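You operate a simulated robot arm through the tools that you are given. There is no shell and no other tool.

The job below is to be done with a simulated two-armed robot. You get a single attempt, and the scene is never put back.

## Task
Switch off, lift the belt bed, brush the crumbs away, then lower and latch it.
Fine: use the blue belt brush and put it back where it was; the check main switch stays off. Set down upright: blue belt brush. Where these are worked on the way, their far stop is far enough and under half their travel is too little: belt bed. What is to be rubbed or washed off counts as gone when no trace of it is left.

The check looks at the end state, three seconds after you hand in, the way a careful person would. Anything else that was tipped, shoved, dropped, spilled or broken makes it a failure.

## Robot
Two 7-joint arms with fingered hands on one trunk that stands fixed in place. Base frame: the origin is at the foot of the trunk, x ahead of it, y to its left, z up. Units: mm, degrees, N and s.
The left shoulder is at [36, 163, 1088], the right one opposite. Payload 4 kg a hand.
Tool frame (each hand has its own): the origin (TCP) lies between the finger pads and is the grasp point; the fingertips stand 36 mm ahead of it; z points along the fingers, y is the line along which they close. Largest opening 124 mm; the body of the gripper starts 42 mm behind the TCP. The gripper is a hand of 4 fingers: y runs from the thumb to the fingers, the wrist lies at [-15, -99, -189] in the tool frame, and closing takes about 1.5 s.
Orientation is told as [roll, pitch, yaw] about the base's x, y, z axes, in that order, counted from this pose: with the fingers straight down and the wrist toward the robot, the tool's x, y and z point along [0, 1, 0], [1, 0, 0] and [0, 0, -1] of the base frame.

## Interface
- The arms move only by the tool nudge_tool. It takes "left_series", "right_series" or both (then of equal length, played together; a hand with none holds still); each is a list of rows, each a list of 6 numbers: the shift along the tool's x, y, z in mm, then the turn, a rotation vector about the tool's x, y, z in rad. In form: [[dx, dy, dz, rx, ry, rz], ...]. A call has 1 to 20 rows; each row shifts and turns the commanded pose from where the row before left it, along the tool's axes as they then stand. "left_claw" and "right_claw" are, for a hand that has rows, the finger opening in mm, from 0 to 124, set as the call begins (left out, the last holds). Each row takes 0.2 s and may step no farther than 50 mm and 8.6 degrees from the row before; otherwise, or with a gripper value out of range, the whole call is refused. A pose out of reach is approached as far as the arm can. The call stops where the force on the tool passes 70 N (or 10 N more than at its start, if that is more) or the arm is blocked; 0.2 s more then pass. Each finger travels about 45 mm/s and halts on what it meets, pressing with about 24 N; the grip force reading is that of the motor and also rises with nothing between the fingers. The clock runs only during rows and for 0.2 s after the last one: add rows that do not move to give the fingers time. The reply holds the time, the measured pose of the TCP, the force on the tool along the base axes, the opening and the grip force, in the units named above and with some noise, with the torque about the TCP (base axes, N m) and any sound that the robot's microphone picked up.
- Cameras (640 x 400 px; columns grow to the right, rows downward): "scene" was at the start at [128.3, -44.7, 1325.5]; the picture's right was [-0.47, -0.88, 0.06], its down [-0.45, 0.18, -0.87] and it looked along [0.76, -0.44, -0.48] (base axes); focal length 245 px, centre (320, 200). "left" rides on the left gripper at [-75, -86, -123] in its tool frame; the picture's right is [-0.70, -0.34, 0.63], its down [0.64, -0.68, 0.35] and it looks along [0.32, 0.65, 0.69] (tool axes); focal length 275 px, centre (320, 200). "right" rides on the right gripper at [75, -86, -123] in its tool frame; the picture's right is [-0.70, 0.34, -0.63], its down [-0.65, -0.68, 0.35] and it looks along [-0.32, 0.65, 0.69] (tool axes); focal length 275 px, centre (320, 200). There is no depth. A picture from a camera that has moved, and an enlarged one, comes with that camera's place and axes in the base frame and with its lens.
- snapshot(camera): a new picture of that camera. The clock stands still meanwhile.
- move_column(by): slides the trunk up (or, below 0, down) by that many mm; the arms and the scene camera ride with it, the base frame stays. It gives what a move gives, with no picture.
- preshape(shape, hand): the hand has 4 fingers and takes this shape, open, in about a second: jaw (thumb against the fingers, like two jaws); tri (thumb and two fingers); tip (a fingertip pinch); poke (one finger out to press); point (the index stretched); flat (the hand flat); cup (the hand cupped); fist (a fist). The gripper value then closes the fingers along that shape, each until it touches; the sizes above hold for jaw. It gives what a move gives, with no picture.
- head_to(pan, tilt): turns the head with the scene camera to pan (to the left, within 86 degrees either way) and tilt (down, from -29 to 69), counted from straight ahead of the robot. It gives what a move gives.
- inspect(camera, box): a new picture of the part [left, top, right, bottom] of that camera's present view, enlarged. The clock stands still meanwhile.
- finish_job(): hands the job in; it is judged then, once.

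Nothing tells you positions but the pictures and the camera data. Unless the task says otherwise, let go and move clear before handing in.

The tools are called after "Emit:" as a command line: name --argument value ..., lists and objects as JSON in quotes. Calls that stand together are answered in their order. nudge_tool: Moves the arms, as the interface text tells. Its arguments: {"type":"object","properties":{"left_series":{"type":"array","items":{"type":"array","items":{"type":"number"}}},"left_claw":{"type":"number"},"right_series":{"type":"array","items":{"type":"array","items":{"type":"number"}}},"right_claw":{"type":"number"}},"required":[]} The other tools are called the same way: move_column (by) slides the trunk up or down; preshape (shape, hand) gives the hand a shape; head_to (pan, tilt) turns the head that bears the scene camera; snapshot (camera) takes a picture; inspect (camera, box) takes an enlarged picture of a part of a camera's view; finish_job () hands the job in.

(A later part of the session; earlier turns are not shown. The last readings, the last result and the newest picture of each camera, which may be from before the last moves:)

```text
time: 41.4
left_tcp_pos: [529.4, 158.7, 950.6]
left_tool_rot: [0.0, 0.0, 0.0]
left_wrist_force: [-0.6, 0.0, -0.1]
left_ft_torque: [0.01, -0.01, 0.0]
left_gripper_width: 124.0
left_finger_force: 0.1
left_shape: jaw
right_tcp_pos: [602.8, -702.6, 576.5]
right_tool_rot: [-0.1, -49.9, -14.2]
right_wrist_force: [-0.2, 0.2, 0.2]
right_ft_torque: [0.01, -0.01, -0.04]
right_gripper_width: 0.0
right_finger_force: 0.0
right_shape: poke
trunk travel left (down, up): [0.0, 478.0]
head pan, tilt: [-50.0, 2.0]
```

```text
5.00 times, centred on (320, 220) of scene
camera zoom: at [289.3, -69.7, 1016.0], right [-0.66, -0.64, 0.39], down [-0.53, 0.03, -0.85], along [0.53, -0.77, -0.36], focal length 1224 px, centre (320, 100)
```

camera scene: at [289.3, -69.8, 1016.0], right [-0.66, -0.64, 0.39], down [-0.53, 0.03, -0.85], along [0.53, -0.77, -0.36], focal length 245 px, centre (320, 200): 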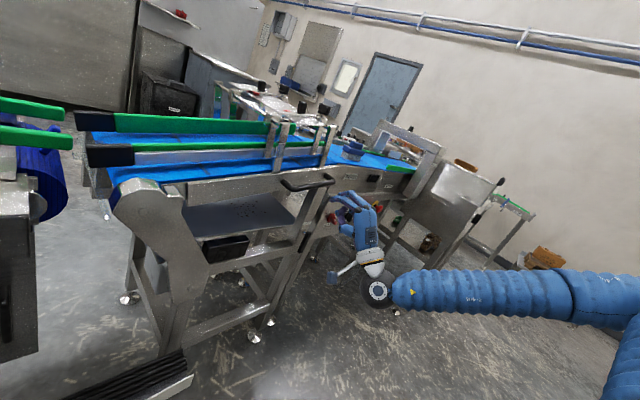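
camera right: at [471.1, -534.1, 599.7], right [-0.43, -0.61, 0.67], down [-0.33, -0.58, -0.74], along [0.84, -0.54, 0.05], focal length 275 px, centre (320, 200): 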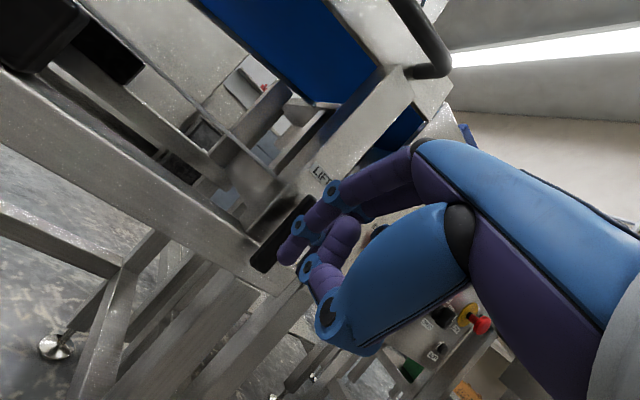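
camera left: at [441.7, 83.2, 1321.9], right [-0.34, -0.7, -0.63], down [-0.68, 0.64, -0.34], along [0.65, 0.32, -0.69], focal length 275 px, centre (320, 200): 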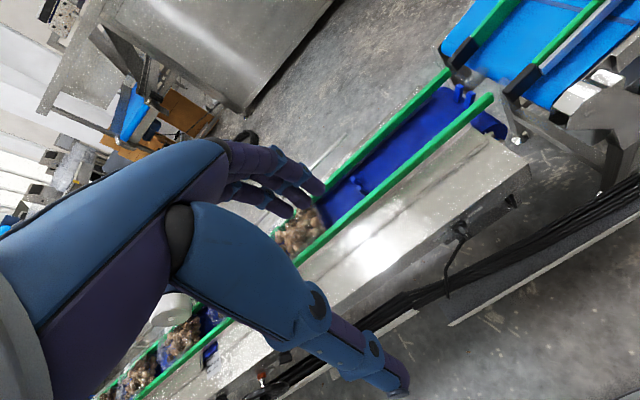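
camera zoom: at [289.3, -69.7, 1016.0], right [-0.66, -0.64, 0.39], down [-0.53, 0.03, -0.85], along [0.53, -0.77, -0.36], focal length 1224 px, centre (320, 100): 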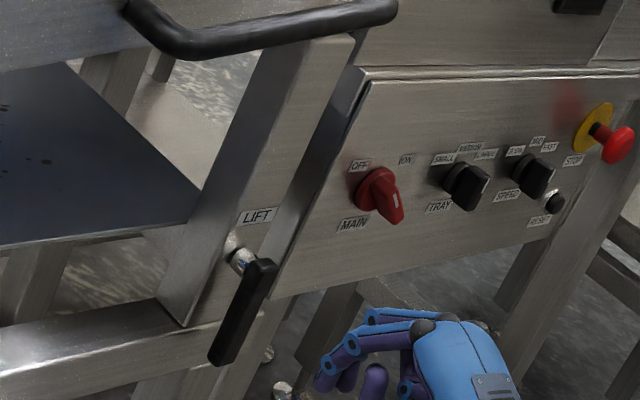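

I have a clear view of the lever and the finger is to its right. I advance to its depth and begin pushing it left.

Emit:
nudge_tool --right_series '[[4.7, 11.2, 18.2, 0, 0, 0], [4.7, 11.2, 18.2, 0, 0, 0], [4.7, 11.2, 18.2, 0, 0, 0], [0, 0, 0, 0, 0, 0]]'

Emit:
inspect --camera "right" --box '[180, 140, 400, 340]'

```text
time: 42.4
left_tcp_pos: [528.3, 159.3, 949.8]
left_tool_rot: [0.1, 0.0, 0.0]
left_wrist_force: [0.2, 0.1, -0.7]
left_ft_torque: [-0.01, -0.04, 0.04]
left_gripper_width: 123.8
left_finger_force: 0.1
left_shape: jaw
right_tcp_pos: [666.7, -702.2, 571.0]
right_tool_rot: [-0.1, -49.9, -14.0]
right_wrist_force: [0.3, 0.3, -0.4]
right_ft_torque: [0.05, -0.01, -0.02]
right_gripper_width: 0.1
right_finger_force: 0.1
right_shape: poke
trunk travel left (down, up): [0.0, 478.0]
head pan, tilt: [-50.0, 2.0]
```

```text
2.00 times, centred on (290, 240) of right
camera zoom: at [540.0, -594.0, 583.7], right [-0.43, -0.61, 0.67], down [-0.33, -0.58, -0.74], along [0.84, -0.54, 0.05], focal length 551 px, centre (380, 120)
```

zoom: 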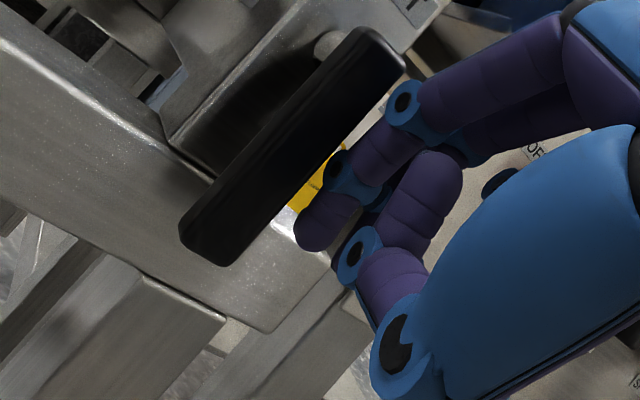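

Emit:
nudge_tool --right_series '[[7.8, -2.8, -0.2, 0, 0, 0], [7.8, -2.8, -0.2, 0, 0, 0], [7.8, -2.8, -0.2, 0, 0, 0], [0, 0, 0, 0, 0, 0]]'

Emit:
inspect --camera "right" --box '[180, 140, 400, 340]'

Emit:
inspect --camera "scene" --box '[280, 180, 360, 260]'

```text
time: 43.4
left_tcp_pos: [529.1, 158.0, 950.1]
left_tool_rot: [0.0, 0.1, 0.0]
left_wrist_force: [0.1, -0.3, -0.1]
left_ft_torque: [-0.02, 0.02, -0.01]
left_gripper_width: 123.7
left_finger_force: 0.0
left_shape: jaw
right_tcp_pos: [666.1, -682.3, 563.8]
right_tool_rot: [0.0, -49.8, -14.2]
right_wrist_force: [-10.1, -11.3, -2.0]
right_ft_torque: [0.33, -0.2, -0.2]
right_gripper_width: 0.0
right_finger_force: 0.1
right_shape: poke
trunk travel left (down, up): [0.0, 478.0]
head pan, tilt: [-50.0, 2.0]
```

```text
2.00 times, centred on (290, 240) of right
camera zoom: at [538.6, -572.2, 577.2], right [-0.43, -0.61, 0.67], down [-0.33, -0.58, -0.74], along [0.84, -0.54, 0.05], focal length 551 px, centre (380, 120)
```

zoom: 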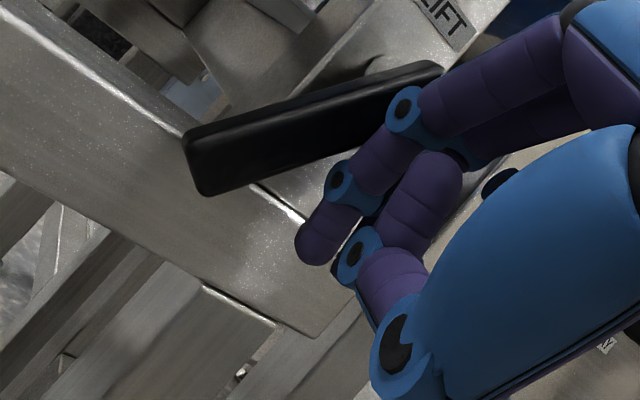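

```text
5.00 times, centred on (320, 220) of scene
camera zoom: at [289.0, -70.5, 1015.9], right [-0.66, -0.64, 0.39], down [-0.53, 0.03, -0.85], along [0.53, -0.77, -0.36], focal length 1224 px, centre (320, 100)
```

zoom: 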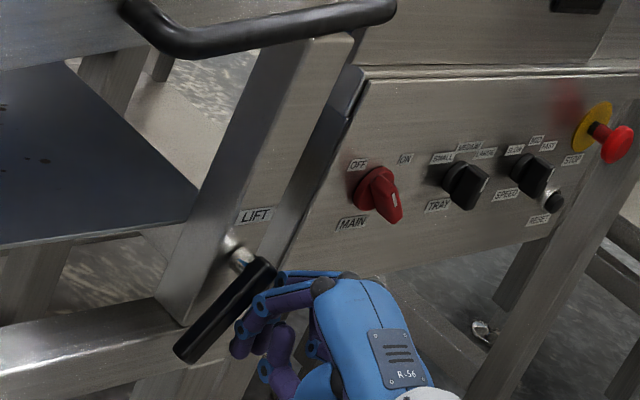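

The lever swings left easily. I keep following its arc.

Emit:
nudge_tool --right_series '[[9.85, -0.7, -2.55, 0, 0, 0], [9.85, -0.7, -2.55, 0, 0, 0], [7.3, 1.15, -3.3, 0, 0, 0], [7.3, 1.15, -3.3, 0, 0, 0], [0, 0, 0, 0, 0, 0]]'

Emit:
inspect --camera "right" --box '[180, 140, 400, 340]'

Emit:
inspect --camera "scene" --box '[280, 180, 360, 260]'

```text
time: 44.6
left_tcp_pos: [528.9, 158.8, 950.1]
left_tool_rot: [-0.1, -0.1, 0.0]
left_wrist_force: [0.4, 0.5, 0.5]
left_ft_torque: [0.0, 0.03, -0.02]
left_gripper_width: 123.7
left_finger_force: 0.0
left_shape: jaw
right_tcp_pos: [667.5, -644.6, 570.3]
right_tool_rot: [0.0, -49.9, -14.1]
right_wrist_force: [-15.1, -3.8, -3.2]
right_ft_torque: [0.08, -0.27, -0.25]
right_gripper_width: 0.0
right_finger_force: 0.1
right_shape: poke
trunk travel left (down, up): [0.0, 478.0]
head pan, tilt: [-50.0, 2.0]
```

```text
2.00 times, centred on (290, 240) of right
camera zoom: at [538.9, -534.8, 584.0], right [-0.43, -0.61, 0.67], down [-0.33, -0.58, -0.74], along [0.84, -0.54, 0.05], focal length 551 px, centre (380, 120)
```

zoom: 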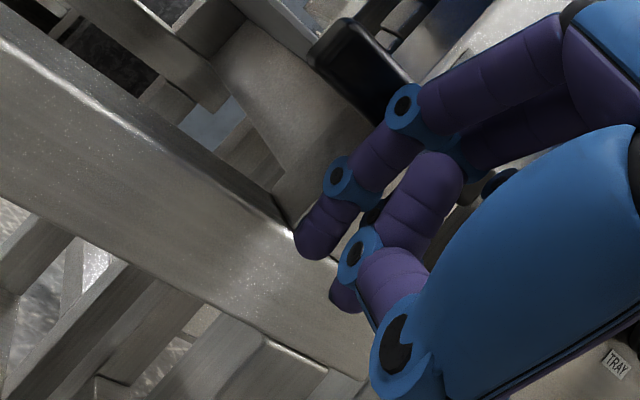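

```text
5.00 times, centred on (320, 220) of scene
camera zoom: at [289.1, -70.0, 1016.0], right [-0.66, -0.64, 0.39], down [-0.53, 0.03, -0.85], along [0.53, -0.77, -0.36], focal length 1224 px, centre (320, 100)
```

zoom: 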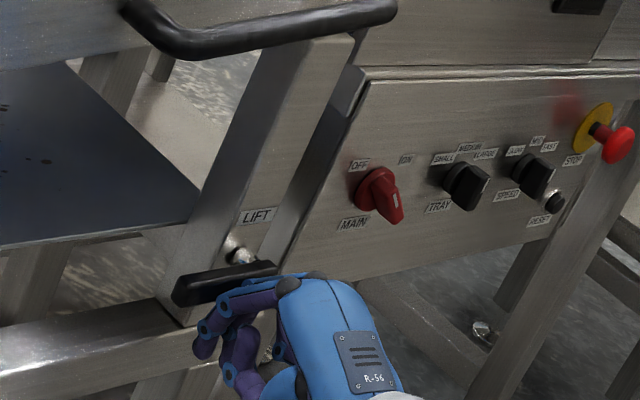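

The lever is now about horizontal (90°). I nudge upward a little to feel if that is its end stop.

Emit:
nudge_tool --right_series '[[1.5, 3.8, -3.5, 0, 0, 0], [1.5, 3.8, -3.5, 0, 0, 0], [1.5, 3.8, -3.5, 0, 0, 0], [0, 0, 0, 0, 0, 0]]'

Emit:
inspect --camera "scene" --box '[280, 180, 360, 260]'

```text
time: 45.6
left_tcp_pos: [529.3, 159.7, 951.2]
left_tool_rot: [-0.1, 0.0, -0.1]
left_wrist_force: [0.6, 1.0, 0.3]
left_ft_torque: [0.01, 0.01, 0.01]
left_gripper_width: 123.7
left_finger_force: 0.2
left_shape: jaw
right_tcp_pos: [666.4, -642.5, 587.2]
right_tool_rot: [-0.1, -49.9, -14.1]
right_wrist_force: [-16.0, 0.8, -5.9]
right_ft_torque: [0.0, 0.05, -0.09]
right_gripper_width: 0.0
right_finger_force: 0.0
right_shape: poke
trunk travel left (down, up): [0.0, 478.0]
head pan, tilt: [-50.0, 2.0]
```

```text
5.00 times, centred on (320, 220) of scene
camera zoom: at [289.1, -70.1, 1015.9], right [-0.66, -0.64, 0.39], down [-0.53, 0.03, -0.85], along [0.53, -0.77, -0.36], focal length 1224 px, centre (320, 100)
```

zoom: 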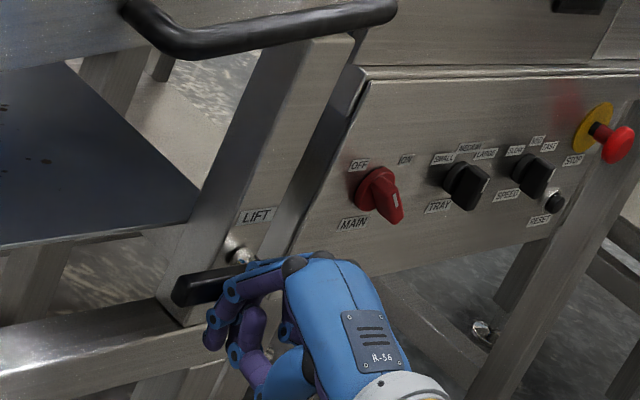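

The lever sits horizontal. I retreat to check that it stays there.

Emit:
nudge_tool --right_series '[[0, -8, 0, 0, 0, 0], [-8.35, -14.2, -32.5, 0, 0, 0], [-8.35, -14.2, -32.5, 0, 0, 0], [0, 0, 0, 0, 0, 0]]'

Emit:
snapshot --camera "right"

Emit:
inspect --camera "scene" --box '[280, 180, 360, 260]'

```text
time: 46.6
left_tcp_pos: [529.2, 159.4, 949.5]
left_tool_rot: [0.0, 0.1, -0.1]
left_wrist_force: [-0.6, 0.2, 0.5]
left_ft_torque: [0.02, -0.01, 0.01]
left_gripper_width: 123.8
left_finger_force: 0.0
left_shape: jaw
right_tcp_pos: [590.1, -638.0, 600.1]
right_tool_rot: [0.0, -50.0, -14.1]
right_wrist_force: [-0.6, -0.1, -0.7]
right_ft_torque: [-0.02, 0.01, 0.0]
right_gripper_width: 0.3
right_finger_force: 0.1
right_shape: poke
trunk travel left (down, up): [0.0, 478.0]
head pan, tilt: [-50.0, 2.0]
```

```text
taken
camera right: at [463.5, -528.8, 613.4], right [-0.43, -0.61, 0.67], down [-0.33, -0.58, -0.74], along [0.84, -0.54, 0.05], focal length 275 px, centre (320, 200)
```

right: 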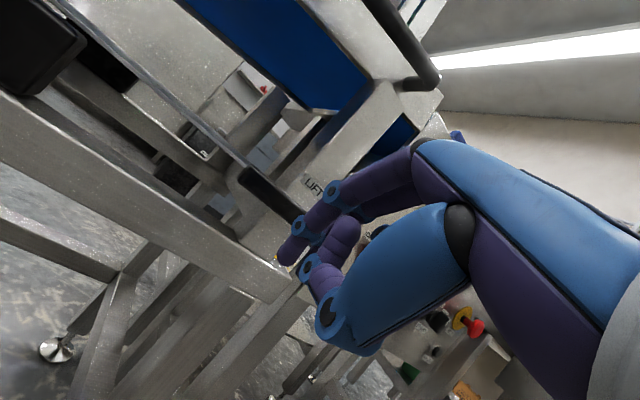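

```text
5.00 times, centred on (320, 220) of scene
camera zoom: at [289.5, -69.9, 1015.8], right [-0.66, -0.64, 0.39], down [-0.53, 0.03, -0.85], along [0.53, -0.77, -0.36], focal length 1224 px, centre (320, 100)
```

zoom: 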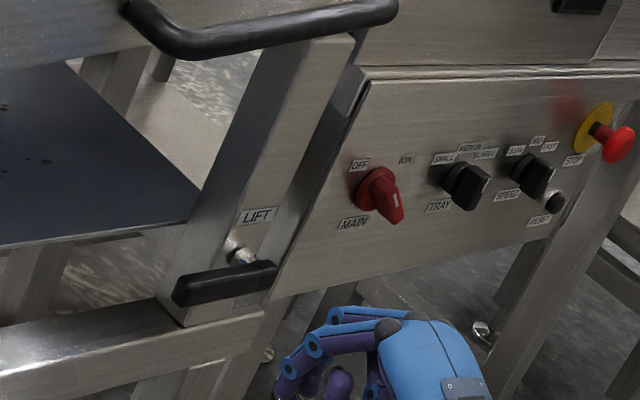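

The lever stays at horizontal: unlatched. Before lifting I want to know whether the right arm can reach the brush, so I raise the right hand clear of the machine and turn it outward.

Emit:
nudge_tool --right_series '[[-7.27, 33, -29.8, 0, 0, 0], [-7.27, 33, -29.8, 0, 0, 0], [-7.27, 33, -29.8, 0, 0, 0], [-7.27, 33, -29.8, 0, 0, 0], [-7.27, 33, -29.8, 0, 0, 0], [-7.27, 33, -29.8, 0, 0, 0], [-7.27, 33, -29.8, 0, 0, 0], [-7.27, 33, -29.8, 0, 0, 0], [-7.27, 33, -29.8, 0, 0, 0], [0, 0, 0, -0.117, 0, 0], [0, 0, 0, -0.117, 0, 0], [0, 0, 0, -0.117, 0, 0], [0, 0, 0, 0, 0, 0]]'

Emit:
preshape --shape "jaw" --hand "right"

Emit:
snapshot --camera "right"

Emit:
snapshot --camera "scene"

```text
time: 49.4
left_tcp_pos: [528.5, 160.4, 950.7]
left_tool_rot: [0.0, 0.0, 0.1]
left_wrist_force: [0.0, -0.1, 0.5]
left_ft_torque: [0.01, 0.0, -0.04]
left_gripper_width: 123.8
left_finger_force: 0.0
left_shape: jaw
right_tcp_pos: [562.2, -697.3, 1001.0]
right_tool_rot: [-0.2, -70.0, -13.9]
right_wrist_force: [-0.7, -0.1, -0.4]
right_ft_torque: [0.01, -0.02, 0.0]
right_gripper_width: 0.0
right_finger_force: 0.2
right_shape: poke
trunk travel left (down, up): [0.0, 478.0]
head pan, tilt: [-50.0, 2.0]
```

```text
time: 50.3
left_tcp_pos: [529.2, 159.7, 950.7]
left_tool_rot: [0.0, 0.0, 0.0]
left_wrist_force: [-0.1, 0.7, -0.4]
left_ft_torque: [0.01, 0.04, -0.03]
left_gripper_width: 123.8
left_finger_force: 0.1
left_shape: jaw
right_tcp_pos: [561.7, -697.7, 1000.3]
right_tool_rot: [-0.3, -70.0, -14.0]
right_wrist_force: [0.4, -0.3, -0.2]
right_ft_torque: [-0.02, 0.02, 0.02]
right_gripper_width: 123.8
right_finger_force: 0.0
right_shape: jaw
trunk travel left (down, up): [0.0, 478.0]
head pan, tilt: [-50.0, 2.0]
```

```text
taken
camera right: at [438.0, -589.9, 962.0], right [-0.64, -0.56, 0.53], down [-0.07, -0.65, -0.76], along [0.77, -0.52, 0.37], focal length 275 px, centre (320, 200)
```

right: 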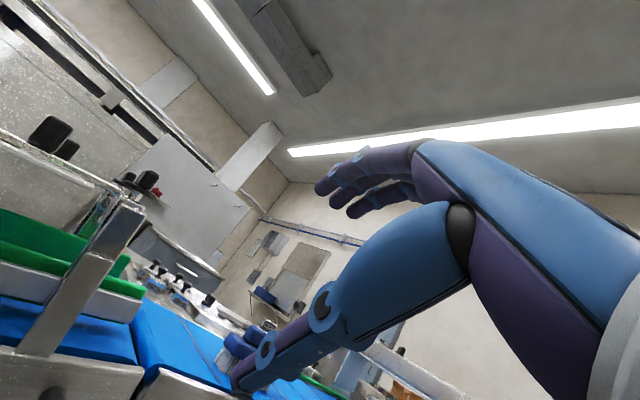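

```text
taken
camera scene: at [289.3, -69.8, 1016.0], right [-0.66, -0.64, 0.39], down [-0.53, 0.03, -0.85], along [0.53, -0.77, -0.36], focal length 245 px, centre (320, 200)
```

scene: 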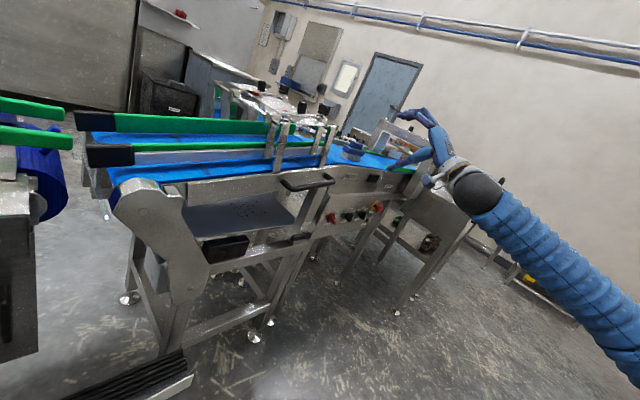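

The brush lies with its long axis roughly along -y (about 20° skewed). I test in free space whether the right wrist can roll to a pose with the fingers closing along the brush's long axis.

Emit:
nudge_tool --right_series '[[0, 0, 0, 0, 0, 0.131], [0, 0, 0, 0, 0, 0.131], [0, 0, 0, 0, 0, 0.131], [0, 0, 0, 0, 0, 0.131], [0, 0, 0, 0, 0, 0.131], [0, 0, 0, 0, 0, 0.131], [0, 0, 0, 0, 0, 0.131], [0, 0, 0, 0, 0, 0.131], [0, 0, 0, 0, 0, 0.131], [0, 0, 0, 0, 0, 0.131], [0, 0, 0, 0, 0, 0.131], [0, 0, 0, 0, 0, 0.131], [0, 0, 0, 0, 0, 0]]'

Emit:
snapshot --camera "right"

Emit:
snapshot --camera "scene"

```text
time: 53.1
left_tcp_pos: [529.9, 159.6, 949.9]
left_tool_rot: [0.0, 0.2, 0.0]
left_wrist_force: [-0.1, 0.7, 0.3]
left_ft_torque: [0.01, -0.01, 0.04]
left_gripper_width: 123.5
left_finger_force: 0.2
left_shape: jaw
right_tcp_pos: [563.0, -698.6, 1001.3]
right_tool_rot: [70.0, 0.1, -104.1]
right_wrist_force: [-0.5, 0.5, 0.2]
right_ft_torque: [-0.02, -0.03, -0.03]
right_gripper_width: 124.2
right_finger_force: 0.1
right_shape: jaw
trunk travel left (down, up): [0.0, 478.0]
head pan, tilt: [-50.0, 2.0]
```

```text
taken
camera right: at [495.1, -593.3, 1113.8], right [-0.89, -0.12, -0.44], down [0.27, 0.64, -0.72], along [0.37, -0.76, -0.53], focal length 275 px, centre (320, 200)
```

right: 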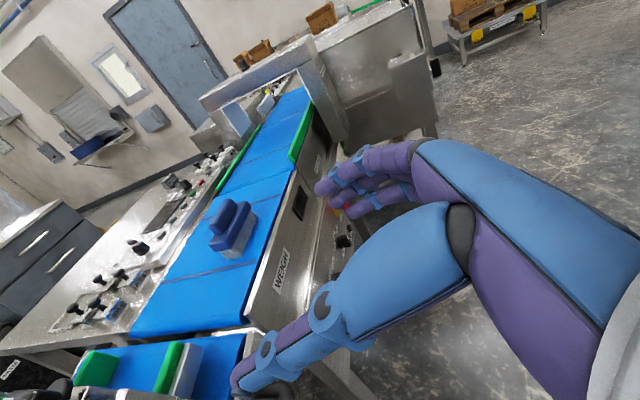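

```text
taken
camera scene: at [289.3, -69.8, 1016.0], right [-0.66, -0.64, 0.39], down [-0.53, 0.03, -0.85], along [0.53, -0.77, -0.36], focal length 245 px, centre (320, 200)
```

scene: 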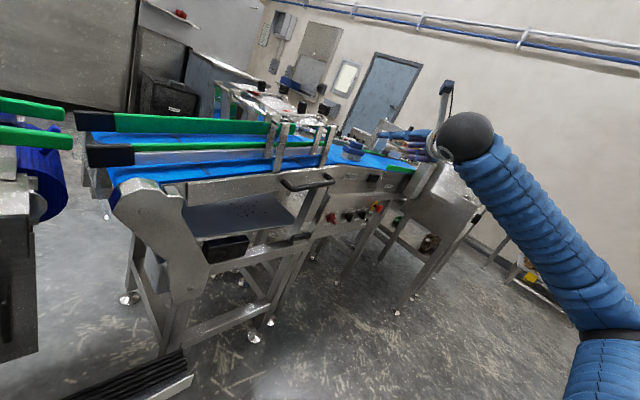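

The roll works, and the hand camera now looks right at the brush. I zoom in on it.

Emit:
inspect --camera "right" --box '[180, 170, 290, 290]'

Emit:
inspect --camera "scene" --box '[320, 125, 400, 185]'

```text
3.33 times, centred on (235, 230) of right
camera zoom: at [495.1, -593.3, 1113.8], right [-0.89, -0.12, -0.44], down [0.27, 0.64, -0.72], along [0.37, -0.76, -0.53], focal length 918 px, centre (603, 100)
```

zoom: 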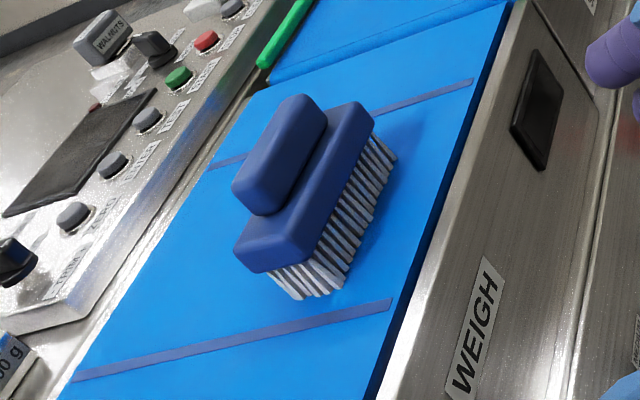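

```text
6.67 times, centred on (360, 155) of scene
camera zoom: at [289.3, -69.8, 1016.0], right [-0.66, -0.64, 0.39], down [-0.53, 0.03, -0.85], along [0.53, -0.77, -0.36], focal length 1632 px, centre (53, 500)
```

zoom: 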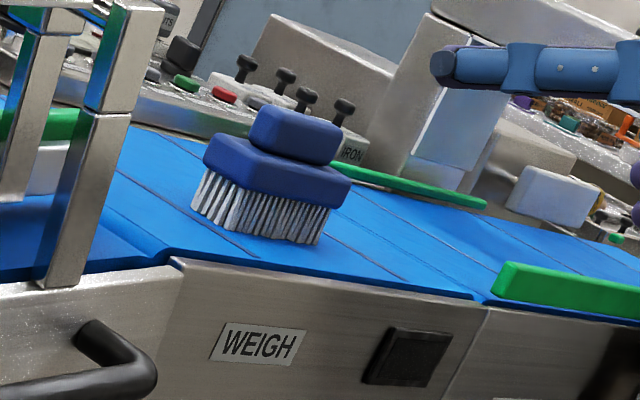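

Better-conditioned views put the brush's grip block near (845,-933,905), farther than first thought. I test how far the right arm can extend toward it, staying well above.

Emit:
nudge_tool --right_series '[[14.8, 21.1, 40.8, 0, 0, 0], [14.8, 21.1, 40.8, 0, 0, 0], [14.8, 21.1, 40.8, 0, 0, 0], [14.8, 21.1, 40.8, 0, 0, 0], [0, 0, 0, 0, 0, 0]]'

Emit:
snapshot --camera "right"

Emit:
snapshot --camera "scene"

```text
time: 54.3
left_tcp_pos: [529.6, 159.5, 950.8]
left_tool_rot: [0.0, 0.0, 0.0]
left_wrist_force: [0.0, 0.4, -0.6]
left_ft_torque: [0.0, 0.03, 0.0]
left_gripper_width: 123.7
left_finger_force: 0.0
left_shape: jaw
right_tcp_pos: [709.7, -820.6, 1001.8]
right_tool_rot: [70.0, 0.0, -104.2]
right_wrist_force: [0.1, 0.1, -0.2]
right_ft_torque: [0.0, 0.0, -0.03]
right_gripper_width: 123.8
right_finger_force: 0.0
right_shape: jaw
trunk travel left (down, up): [0.0, 478.0]
head pan, tilt: [-50.0, 2.0]
```

```text
taken
camera right: at [642.4, -715.6, 1113.5], right [-0.89, -0.12, -0.44], down [0.27, 0.64, -0.72], along [0.37, -0.76, -0.53], focal length 275 px, centre (320, 200)
```

right: 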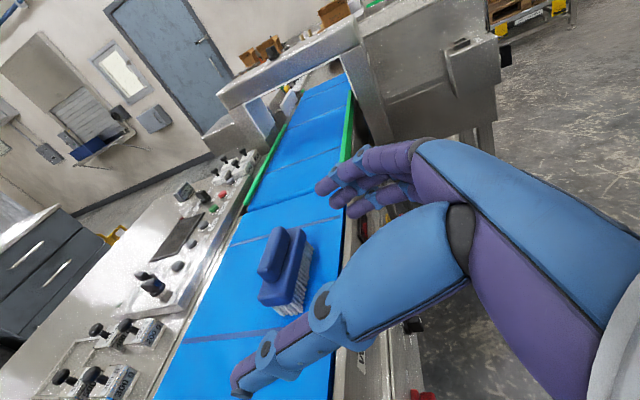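

```text
taken
camera scene: at [288.8, -69.6, 1016.4], right [-0.66, -0.64, 0.39], down [-0.53, 0.03, -0.85], along [0.53, -0.77, -0.36], focal length 245 px, centre (320, 200)
```

scene: 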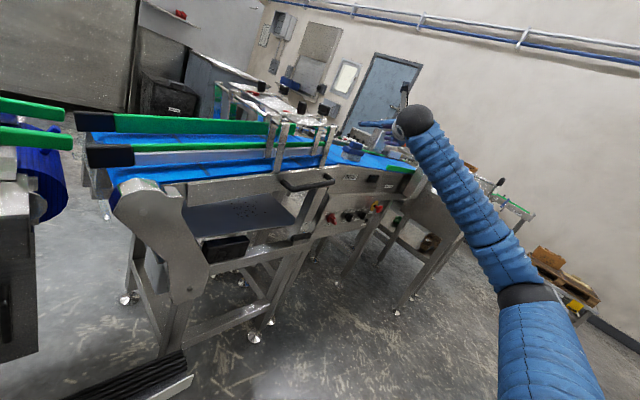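

Still within reach. I zoom on the brush from this nearer camera position for a better fix.

Emit:
inspect --camera "right" --box '[210, 200, 360, 340]'

```text
2.86 times, centred on (285, 270) of right
camera zoom: at [642.4, -715.6, 1113.5], right [-0.89, -0.12, -0.44], down [0.27, 0.64, -0.72], along [0.37, -0.76, -0.53], focal length 786 px, centre (420, 0)
```

zoom: 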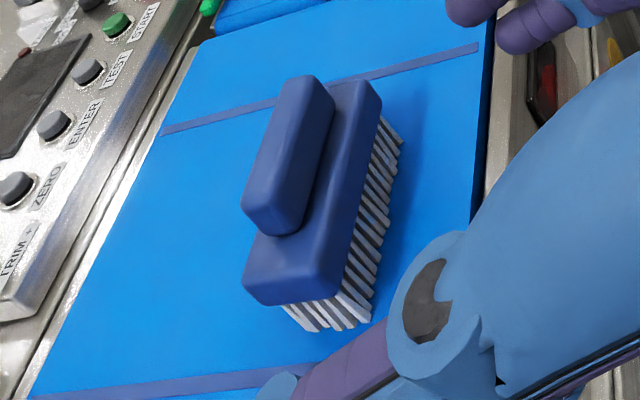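

The brush's long axis is in fact parallel to the y axis, centred near (836,-927), grip block about 70 mm long at z≈907. I extend further to check reach above it.

Emit:
nudge_tool --right_series '[[14.8, 21.1, 40.8, 0, 0, 0], [14.8, 21.1, 40.8, 0, 0, 0], [7.4, 10.5, 20.4, 0, 0, 0], [0, 0, 0, 0, 0, 0]]'

Emit:
snapshot --camera "right"

```text
time: 55.3
left_tcp_pos: [529.5, 158.6, 950.8]
left_tool_rot: [0.0, 0.0, 0.0]
left_wrist_force: [0.5, 1.0, 0.1]
left_ft_torque: [0.03, 0.0, -0.04]
left_gripper_width: 123.6
left_finger_force: 0.0
left_shape: jaw
right_tcp_pos: [801.0, -897.9, 997.5]
right_tool_rot: [70.0, 0.1, -104.3]
right_wrist_force: [-0.7, 0.6, 0.0]
right_ft_torque: [0.01, 0.02, 0.01]
right_gripper_width: 123.9
right_finger_force: 0.0
right_shape: jaw
trunk travel left (down, up): [0.0, 478.0]
head pan, tilt: [-50.0, 2.0]
```

```text
taken
camera right: at [734.1, -793.0, 1110.5], right [-0.89, -0.12, -0.44], down [0.27, 0.64, -0.72], along [0.37, -0.76, -0.53], focal length 275 px, centre (320, 200)
```

right: 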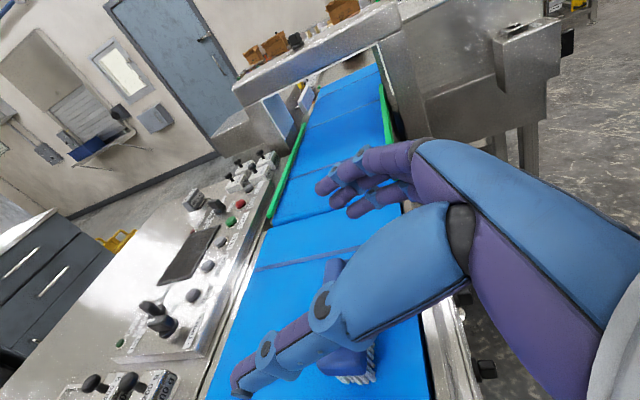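

The right arm can reach over the brush. Now I set up the left hand to lift the bed: I form a fist and look at the geometry.

Emit:
preshape --shape "fist" --hand "left"

Emit:
snapshot --camera "left"

Emit:
head_to --pan -20 --tilt 2

Emit:
snapshot --camera "scene"

```text
time: 56.2
left_tcp_pos: [530.2, 159.1, 950.3]
left_tool_rot: [0.0, 0.0, 0.0]
left_wrist_force: [0.3, -1.0, -0.3]
left_ft_torque: [0.01, -0.01, -0.02]
left_gripper_width: 0.1
left_finger_force: 0.1
left_shape: fist
right_tcp_pos: [801.3, -897.0, 998.1]
right_tool_rot: [70.0, 0.1, -104.2]
right_wrist_force: [0.1, 0.2, 0.7]
right_ft_torque: [0.03, -0.01, 0.01]
right_gripper_width: 123.8
right_finger_force: 0.1
right_shape: jaw
trunk travel left (down, up): [0.0, 478.0]
head pan, tilt: [-50.0, 2.0]
```

```text
taken
camera left: at [442.6, 84.0, 1072.6], right [-0.34, -0.7, -0.63], down [-0.68, 0.64, -0.35], along [0.65, 0.32, -0.69], focal length 275 px, centre (320, 200)
```

left: 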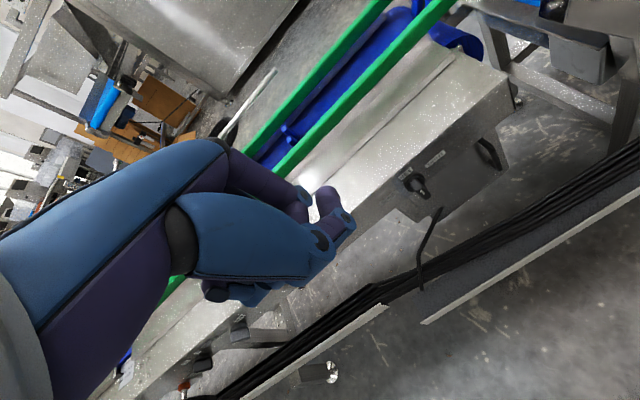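

```text
time: 57.1
left_tcp_pos: [528.1, 159.1, 950.1]
left_tool_rot: [0.0, 0.0, 0.0]
left_wrist_force: [-0.6, -0.1, 0.6]
left_ft_torque: [-0.02, -0.01, 0.02]
left_gripper_width: 0.0
left_finger_force: 0.1
left_shape: fist
right_tcp_pos: [800.2, -897.3, 997.8]
right_tool_rot: [70.0, 0.0, -104.2]
right_wrist_force: [-0.5, 0.1, -0.2]
right_ft_torque: [-0.01, 0.02, 0.06]
right_gripper_width: 123.8
right_finger_force: 0.0
right_shape: jaw
trunk travel left (down, up): [0.0, 478.0]
head pan, tilt: [-20.0, 2.0]
```

```text
taken
camera scene: at [312.5, -31.4, 1002.1], right [-0.29, -0.94, 0.18], down [-0.54, 0.01, -0.84], along [0.79, -0.34, -0.51], focal length 245 px, centre (320, 200)
```

scene: 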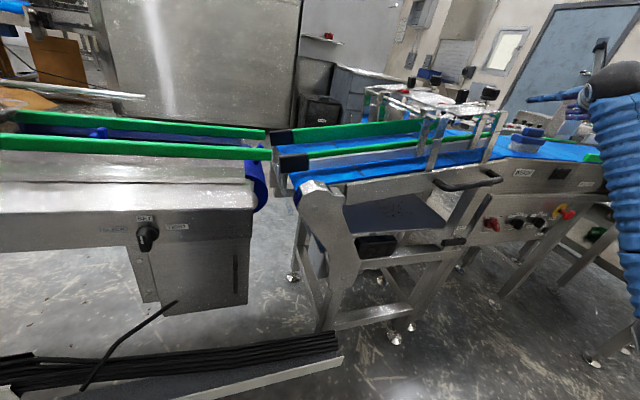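

The left arm would be stretched to lift the bed from its low position, so the right hand will do the lifting with a fist under the bar, and the left can take over if the bed does not stay up. I retract the right arm and roll it back.

Emit:
nudge_tool --right_series '[[-14.8, -21.1, -40.8, 0, 0, 0], [-14.8, -21.1, -40.8, 0, 0, 0], [-14.8, -21.1, -40.8, 0, 0, 0], [-14.8, -21.1, -40.8, 0, 0, 0], [-14.8, -21.1, -40.8, 0, 0, 0], [-14.8, -21.1, -40.8, 0, 0, 0], [0, 0, 0, 0, 0, -0.131], [0, 0, 0, 0, 0, -0.131], [0, 0, 0, 0, 0, -0.131], [0, 0, 0, 0, 0, -0.131], [0, 0, 0, 0, 0, -0.131], [0, 0, 0, 0, 0, -0.131], [0, 0, 0, 0, 0, -0.131], [0, 0, 0, 0, 0, -0.131], [0, 0, 0, 0, 0, -0.131], [0, 0, 0, 0, 0, -0.131], [0, 0, 0, 0, 0, -0.131], [0, 0, 0, 0, 0, -0.131], [0, 0, 0, 0, 0, 0]]'

Emit:
preshape --shape "fist" --hand "right"

Emit:
nudge_tool --right_series '[[0, 0, 0, -0.117, 0, 0], [0, 0, 0, -0.117, 0, 0], [0, 0, 0, -0.115, 0, 0], [21.3, -41.1, -0.5, 0, 0, 0], [21.3, -41.1, -0.5, 0, 0, 0], [21.3, -41.1, -0.5, 0, 0, 0], [21.3, -41.1, -0.5, 0, 0, 0], [21.3, -41.1, -0.5, 0, 0, 0], [21.3, -41.1, -0.5, 0, 0, 0], [0, 0, 0, 0, 0, 0]]'

Emit:
snapshot --camera "scene"

Emit:
snapshot --camera "right"

```text
time: 61.1
left_tcp_pos: [529.5, 159.3, 949.8]
left_tool_rot: [0.1, 0.0, -0.1]
left_wrist_force: [0.5, 0.3, 0.1]
left_ft_torque: [0.02, 0.02, 0.04]
left_gripper_width: 0.2
left_finger_force: 0.1
left_shape: fist
right_tcp_pos: [580.7, -714.4, 1000.2]
right_tool_rot: [-0.2, -70.1, -13.9]
right_wrist_force: [1.1, 0.7, -0.1]
right_ft_torque: [0.01, -0.03, 0.0]
right_gripper_width: 123.6
right_finger_force: 0.1
right_shape: jaw
trunk travel left (down, up): [0.0, 478.0]
head pan, tilt: [-20.0, 2.0]
```

```text
time: 62.0
left_tcp_pos: [530.2, 159.9, 950.7]
left_tool_rot: [0.0, 0.0, 0.0]
left_wrist_force: [-1.0, -0.6, 0.8]
left_ft_torque: [0.03, 0.0, -0.01]
left_gripper_width: 0.0
left_finger_force: 0.1
left_shape: fist
right_tcp_pos: [580.6, -714.5, 1000.4]
right_tool_rot: [-0.1, -70.0, -14.0]
right_wrist_force: [-0.1, 0.1, 0.8]
right_ft_torque: [-0.01, -0.02, 0.03]
right_gripper_width: 0.0
right_finger_force: 0.1
right_shape: fist
trunk travel left (down, up): [0.0, 478.0]
head pan, tilt: [-20.0, 2.0]
```

```text
time: 64.2
left_tcp_pos: [528.4, 160.0, 950.4]
left_tool_rot: [0.1, 0.0, -0.1]
left_wrist_force: [-0.5, -0.1, -0.1]
left_ft_torque: [0.0, -0.02, 0.0]
left_gripper_width: 0.0
left_finger_force: 0.0
left_shape: fist
right_tcp_pos: [610.7, -589.9, 756.7]
right_tool_rot: [-97.1, -90.0, 82.8]
right_wrist_force: [-0.4, -0.6, -0.2]
right_ft_torque: [-0.02, 0.02, -0.01]
right_gripper_width: 0.0
right_finger_force: 0.1
right_shape: fist
trunk travel left (down, up): [0.0, 478.0]
head pan, tilt: [-20.0, 2.0]
```

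```text
taken
camera scene: at [312.3, -31.2, 1002.3], right [-0.29, -0.94, 0.18], down [-0.54, 0.01, -0.84], along [0.79, -0.34, -0.51], focal length 245 px, centre (320, 200)
```

scene: 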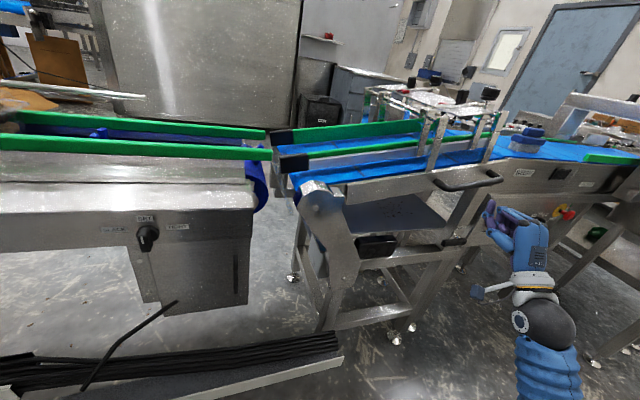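

```text
taken
camera right: at [508.7, -487.0, 670.9], right [-0.78, -0.52, 0.34], down [0.18, -0.71, -0.68], along [0.59, -0.47, 0.65], focal length 275 px, centre (320, 200)
```

right: 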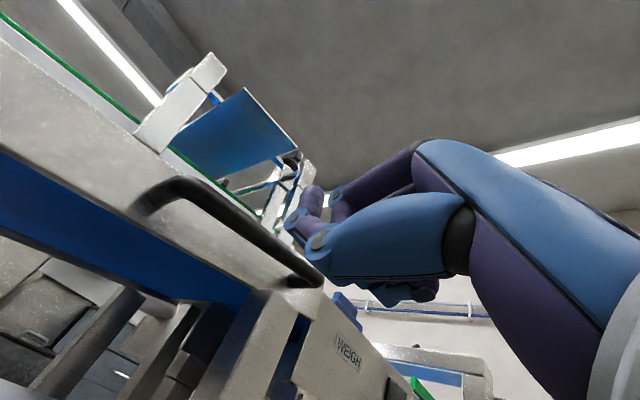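

The fist is in front of the handle. I zoom in to see its shape relative to the bar.

Emit:
inspect --camera "scene" --box '[410, 130, 590, 340]'

Emit:
inspect --camera "right" --box '[130, 120, 450, 320]'

```text
1.90 times, centred on (500, 235) of scene
camera zoom: at [312.3, -31.2, 1002.3], right [-0.29, -0.94, 0.18], down [-0.54, 0.01, -0.84], along [0.79, -0.34, -0.51], focal length 466 px, centre (-23, 133)
```

zoom: 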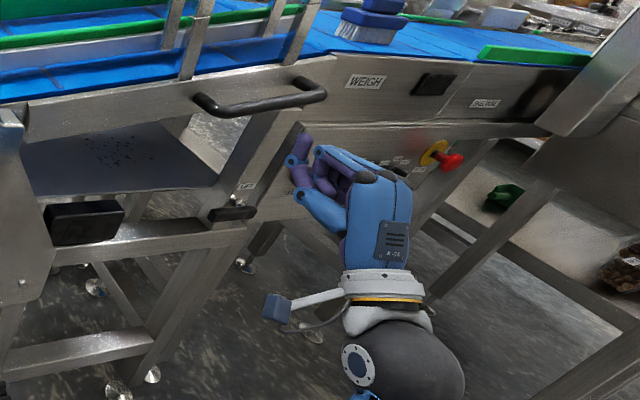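

```text
2.00 times, centred on (290, 220) of right
camera zoom: at [508.7, -487.0, 670.9], right [-0.78, -0.52, 0.34], down [0.18, -0.71, -0.68], along [0.59, -0.47, 0.65], focal length 551 px, centre (380, 160)
```

zoom: 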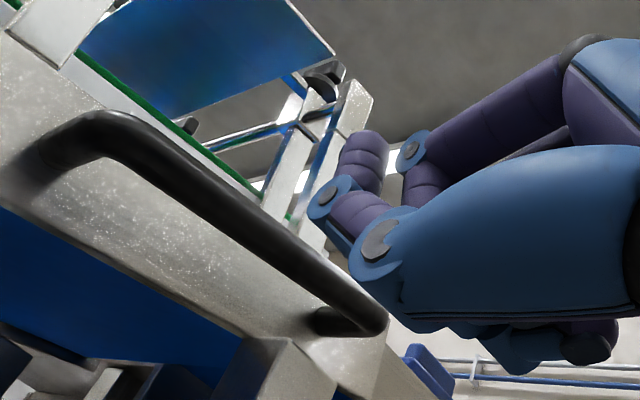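

I lower the fist below the bar and slide it forward beneath it.

Emit:
nudge_tool --right_series '[[12.4, -31, 2, 0, 0, 0], [12.4, -31, 2, 0, 0, 0], [7.25, 0, 29.1, 0, 0, 0], [7.25, 0, 29.1, 0, 0, 0], [7.25, 0, 29.1, 0, 0, 0], [0, 0, 0, 0, 0, 0]]'

Emit:
inspect --camera "scene" --box '[410, 130, 570, 290]'

Emit:
snapshot --camera "right"

```text
time: 65.7
left_tcp_pos: [529.3, 159.0, 949.6]
left_tool_rot: [0.1, 0.0, -0.1]
left_wrist_force: [-0.7, -0.4, 0.0]
left_ft_torque: [0.0, 0.0, 0.02]
left_gripper_width: 0.0
left_finger_force: 0.0
left_shape: fist
right_tcp_pos: [709.3, -568.3, 693.3]
right_tool_rot: [-69.4, -89.9, 55.2]
right_wrist_force: [-0.3, -0.4, -0.2]
right_ft_torque: [0.0, 0.04, 0.05]
right_gripper_width: 0.2
right_finger_force: 0.1
right_shape: fist
trunk travel left (down, up): [0.0, 478.0]
head pan, tilt: [-20.0, 2.0]
```

```text
2.50 times, centred on (490, 210) of scene
camera zoom: at [312.5, -31.1, 1002.1], right [-0.29, -0.94, 0.18], down [-0.54, 0.01, -0.84], along [0.79, -0.34, -0.51], focal length 612 px, centre (-105, 175)
```

zoom: 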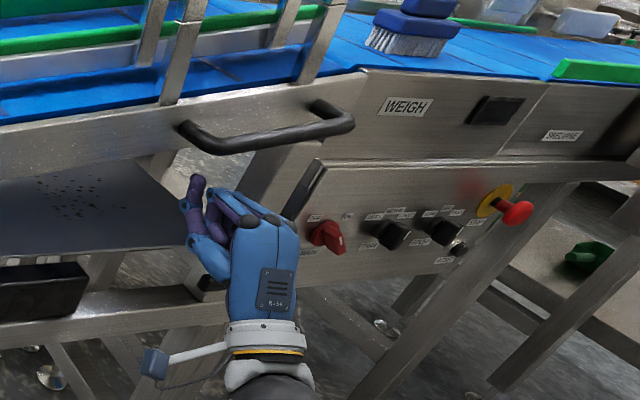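

```text
taken
camera right: at [608.1, -465.2, 607.9], right [-0.78, -0.52, 0.34], down [0.18, -0.71, -0.68], along [0.59, -0.47, 0.65], focal length 275 px, centre (320, 200)
```

right: 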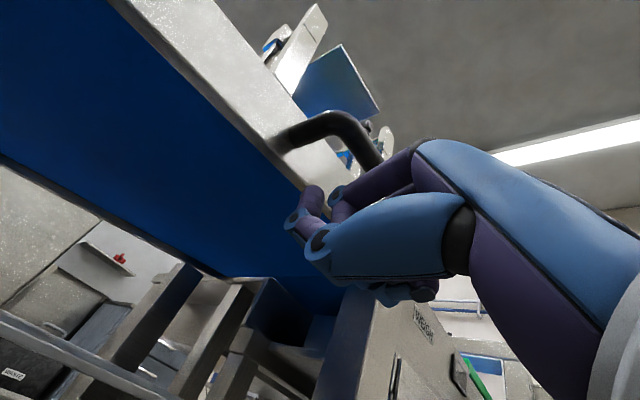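

The fist is under the bar. I move it a bit further forward and then raise it slowly to make contact.

Emit:
nudge_tool --right_series '[[7.25, 0, 29.1, 0, 0, 0], [0, 15, 0, 0, 0, 0], [0, 10, 0, 0, 0, 0], [0, 8, 0, 0, 0, 0], [0, 0, 0, 0, 0, 0]]'

Emit:
inspect --camera "scene" --box '[430, 140, 530, 240]'

Emit:
inspect --camera "right" --box '[200, 80, 440, 260]'

```text
time: 66.8
left_tcp_pos: [529.3, 159.8, 949.9]
left_tool_rot: [0.1, 0.1, 0.0]
left_wrist_force: [0.0, 0.7, 0.6]
left_ft_torque: [0.01, -0.02, -0.01]
left_gripper_width: 0.0
left_finger_force: 0.1
left_shape: fist
right_tcp_pos: [738.3, -568.8, 723.3]
right_tool_rot: [-10.4, -89.7, -3.7]
right_wrist_force: [-7.9, 1.4, -14.3]
right_ft_torque: [-0.38, -0.04, 0.16]
right_gripper_width: 0.2
right_finger_force: 0.0
right_shape: fist
trunk travel left (down, up): [0.0, 478.0]
head pan, tilt: [-20.0, 2.0]
```

```text
4.00 times, centred on (480, 190) of scene
camera zoom: at [313.1, -31.6, 1001.6], right [-0.29, -0.94, 0.18], down [-0.54, 0.01, -0.84], along [0.79, -0.34, -0.51], focal length 980 px, centre (-320, 240)
```

zoom: 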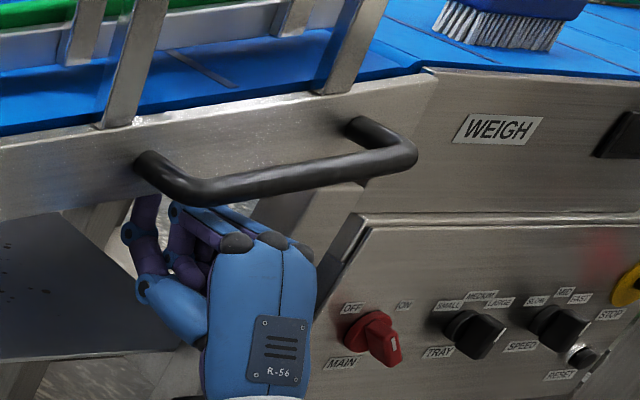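

```text
2.22 times, centred on (320, 170) of right
camera zoom: at [636.2, -465.9, 638.3], right [-0.78, -0.52, 0.34], down [0.18, -0.71, -0.68], along [0.6, -0.48, 0.65], focal length 612 px, centre (320, 267)
```

zoom: 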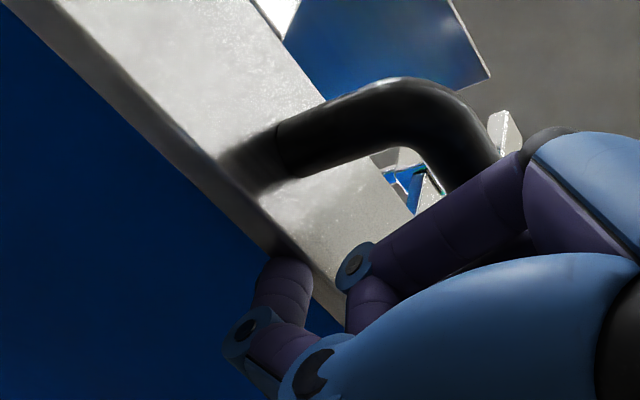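

There is light contact (about 14 N), likely the thumb tip at the plate's lower edge just before the fingers' backs meet the bar. I raise a little more and watch.

Emit:
nudge_tool --right_series '[[0, 5, 0, 0, 0, 0], [0, 5, 0, 0, 0, 0], [0, 5, 0, 0, 0, 0], [0, 0, 0, 0, 0, 0]]'

Emit:
inspect --camera "scene" --box '[430, 140, 530, 240]'

Emit:
inspect --camera "right" --box '[200, 80, 440, 260]'

```text
time: 67.8
left_tcp_pos: [531.2, 158.4, 950.9]
left_tool_rot: [0.0, 0.1, 0.0]
left_wrist_force: [-0.5, -0.7, 0.9]
left_ft_torque: [0.04, 0.0, -0.02]
left_gripper_width: 0.1
left_finger_force: 0.0
left_shape: fist
right_tcp_pos: [739.7, -568.5, 740.3]
right_tool_rot: [-29.1, -89.9, 14.9]
right_wrist_force: [-2.9, -1.9, -10.2]
right_ft_torque: [-0.21, 0.07, 0.07]
right_gripper_width: 0.0
right_finger_force: 0.1
right_shape: fist
trunk travel left (down, up): [0.0, 478.0]
head pan, tilt: [-20.0, 2.0]
```

```text
4.00 times, centred on (480, 190) of scene
camera zoom: at [313.1, -31.7, 1001.9], right [-0.29, -0.94, 0.18], down [-0.54, 0.01, -0.84], along [0.79, -0.34, -0.51], focal length 980 px, centre (-320, 240)
```

zoom: 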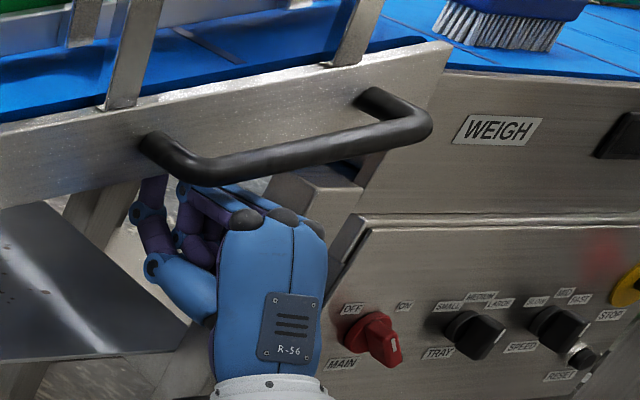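

```text
2.22 times, centred on (320, 170) of right
camera zoom: at [637.6, -465.0, 654.3], right [-0.78, -0.52, 0.34], down [0.18, -0.71, -0.68], along [0.59, -0.48, 0.65], focal length 612 px, centre (320, 267)
```

zoom: 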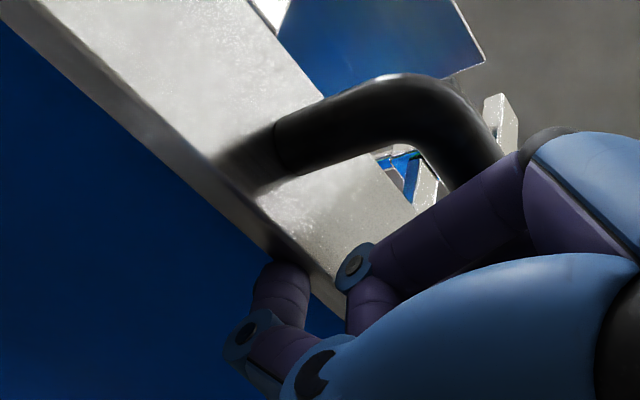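

The bed is rising with only about 10 N. I continue lifting along its arc, turning the hand with the bed, and watch how it behaves.

Emit:
nudge_tool --right_series '[[4.2, 25.4, -1.04, -0.0169, 0, -0.0677], [4.2, 25.4, -1.04, -0.0169, 0, -0.0677], [0, 0, 0, 0, 0, 0]]'

Emit:
snapshot --camera "scene"

Emit:
snapshot --camera "right"

```text
time: 68.7
left_tcp_pos: [528.6, 161.0, 949.8]
left_tool_rot: [-0.1, 0.2, 0.1]
left_wrist_force: [0.1, 0.2, -1.4]
left_ft_torque: [0.02, 0.01, 0.04]
left_gripper_width: 0.0
left_finger_force: 0.0
left_shape: fist
right_tcp_pos: [740.2, -557.6, 790.6]
right_tool_rot: [-103.8, -82.0, 89.7]
right_wrist_force: [-1.7, -2.1, -6.4]
right_ft_torque: [-0.1, -0.03, 0.0]
right_gripper_width: 116.1
right_finger_force: 0.1
right_shape: fist
trunk travel left (down, up): [0.0, 478.0]
head pan, tilt: [-20.0, 2.0]
```

```text
taken
camera scene: at [312.9, -31.4, 1002.0], right [-0.29, -0.94, 0.18], down [-0.54, 0.01, -0.84], along [0.79, -0.34, -0.51], focal length 245 px, centre (320, 200)
```

scene: 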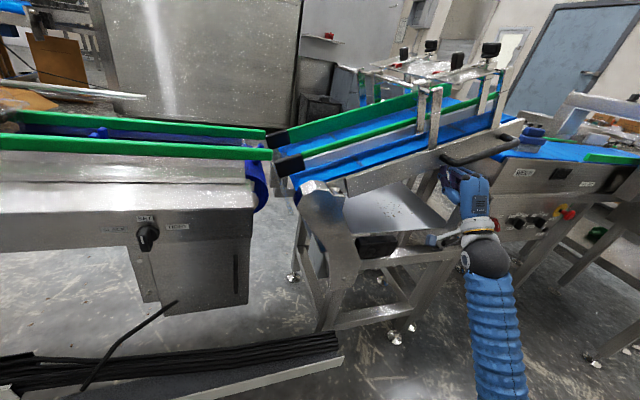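

```text
taken
camera right: at [638.6, -467.3, 691.2], right [-0.78, -0.47, 0.41], down [0.18, -0.8, -0.58], along [0.59, -0.38, 0.71], focal length 275 px, centre (320, 200)
```

right: 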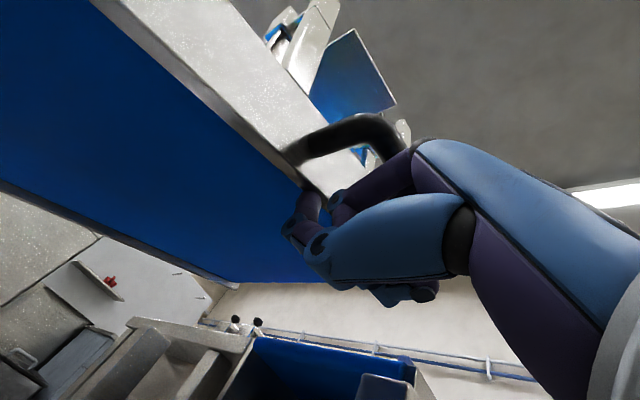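

Lifting smoothly at about 6 N. I continue up the arc.

Emit:
nudge_tool --right_series '[[4.2, 25.4, -1.04, -0.0169, 0, -0.0677], [4.2, 25.4, -1.04, -0.0169, 0, -0.0677], [4.2, 25.4, -1.04, -0.0169, 0, -0.0677], [0, 0, 0, 0, 0, 0]]'

Emit:
snapshot --camera "scene"

Emit:
snapshot --camera "right"

```text
time: 69.7
left_tcp_pos: [531.1, 160.1, 948.5]
left_tool_rot: [-0.1, 0.1, 0.0]
left_wrist_force: [0.9, -0.8, -0.1]
left_ft_torque: [-0.03, -0.02, 0.01]
left_gripper_width: 0.1
left_finger_force: 0.1
left_shape: fist
right_tcp_pos: [741.7, -526.7, 863.0]
right_tool_rot: [-103.9, -69.9, 89.8]
right_wrist_force: [0.0, -0.8, 0.1]
right_ft_torque: [0.03, 0.01, 0.0]
right_gripper_width: 116.2
right_finger_force: 0.0
right_shape: fist
trunk travel left (down, up): [0.0, 478.0]
head pan, tilt: [-20.0, 2.0]
```

```text
taken
camera scene: at [312.7, -31.1, 1002.0], right [-0.29, -0.94, 0.18], down [-0.54, 0.01, -0.84], along [0.79, -0.34, -0.51], focal length 245 px, centre (320, 200)
```

scene: 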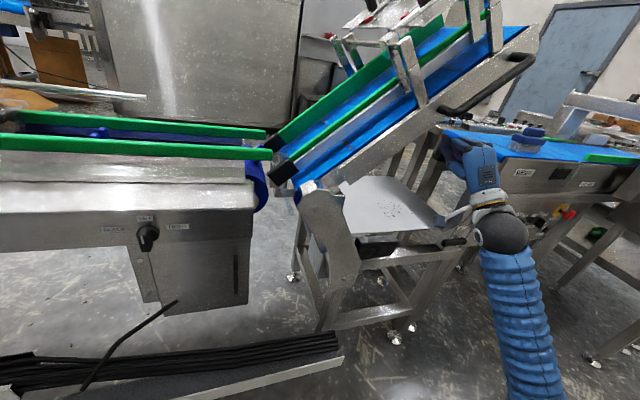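

```text
taken
camera right: at [639.5, -459.9, 747.1], right [-0.78, -0.37, 0.5], down [0.18, -0.9, -0.4], along [0.59, -0.22, 0.77], focal length 275 px, centre (320, 200)
```

right: 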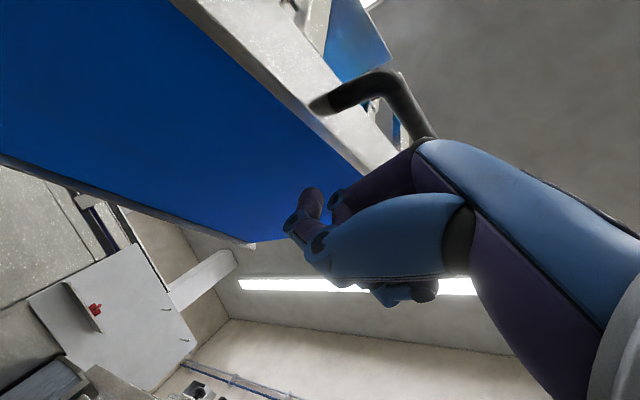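

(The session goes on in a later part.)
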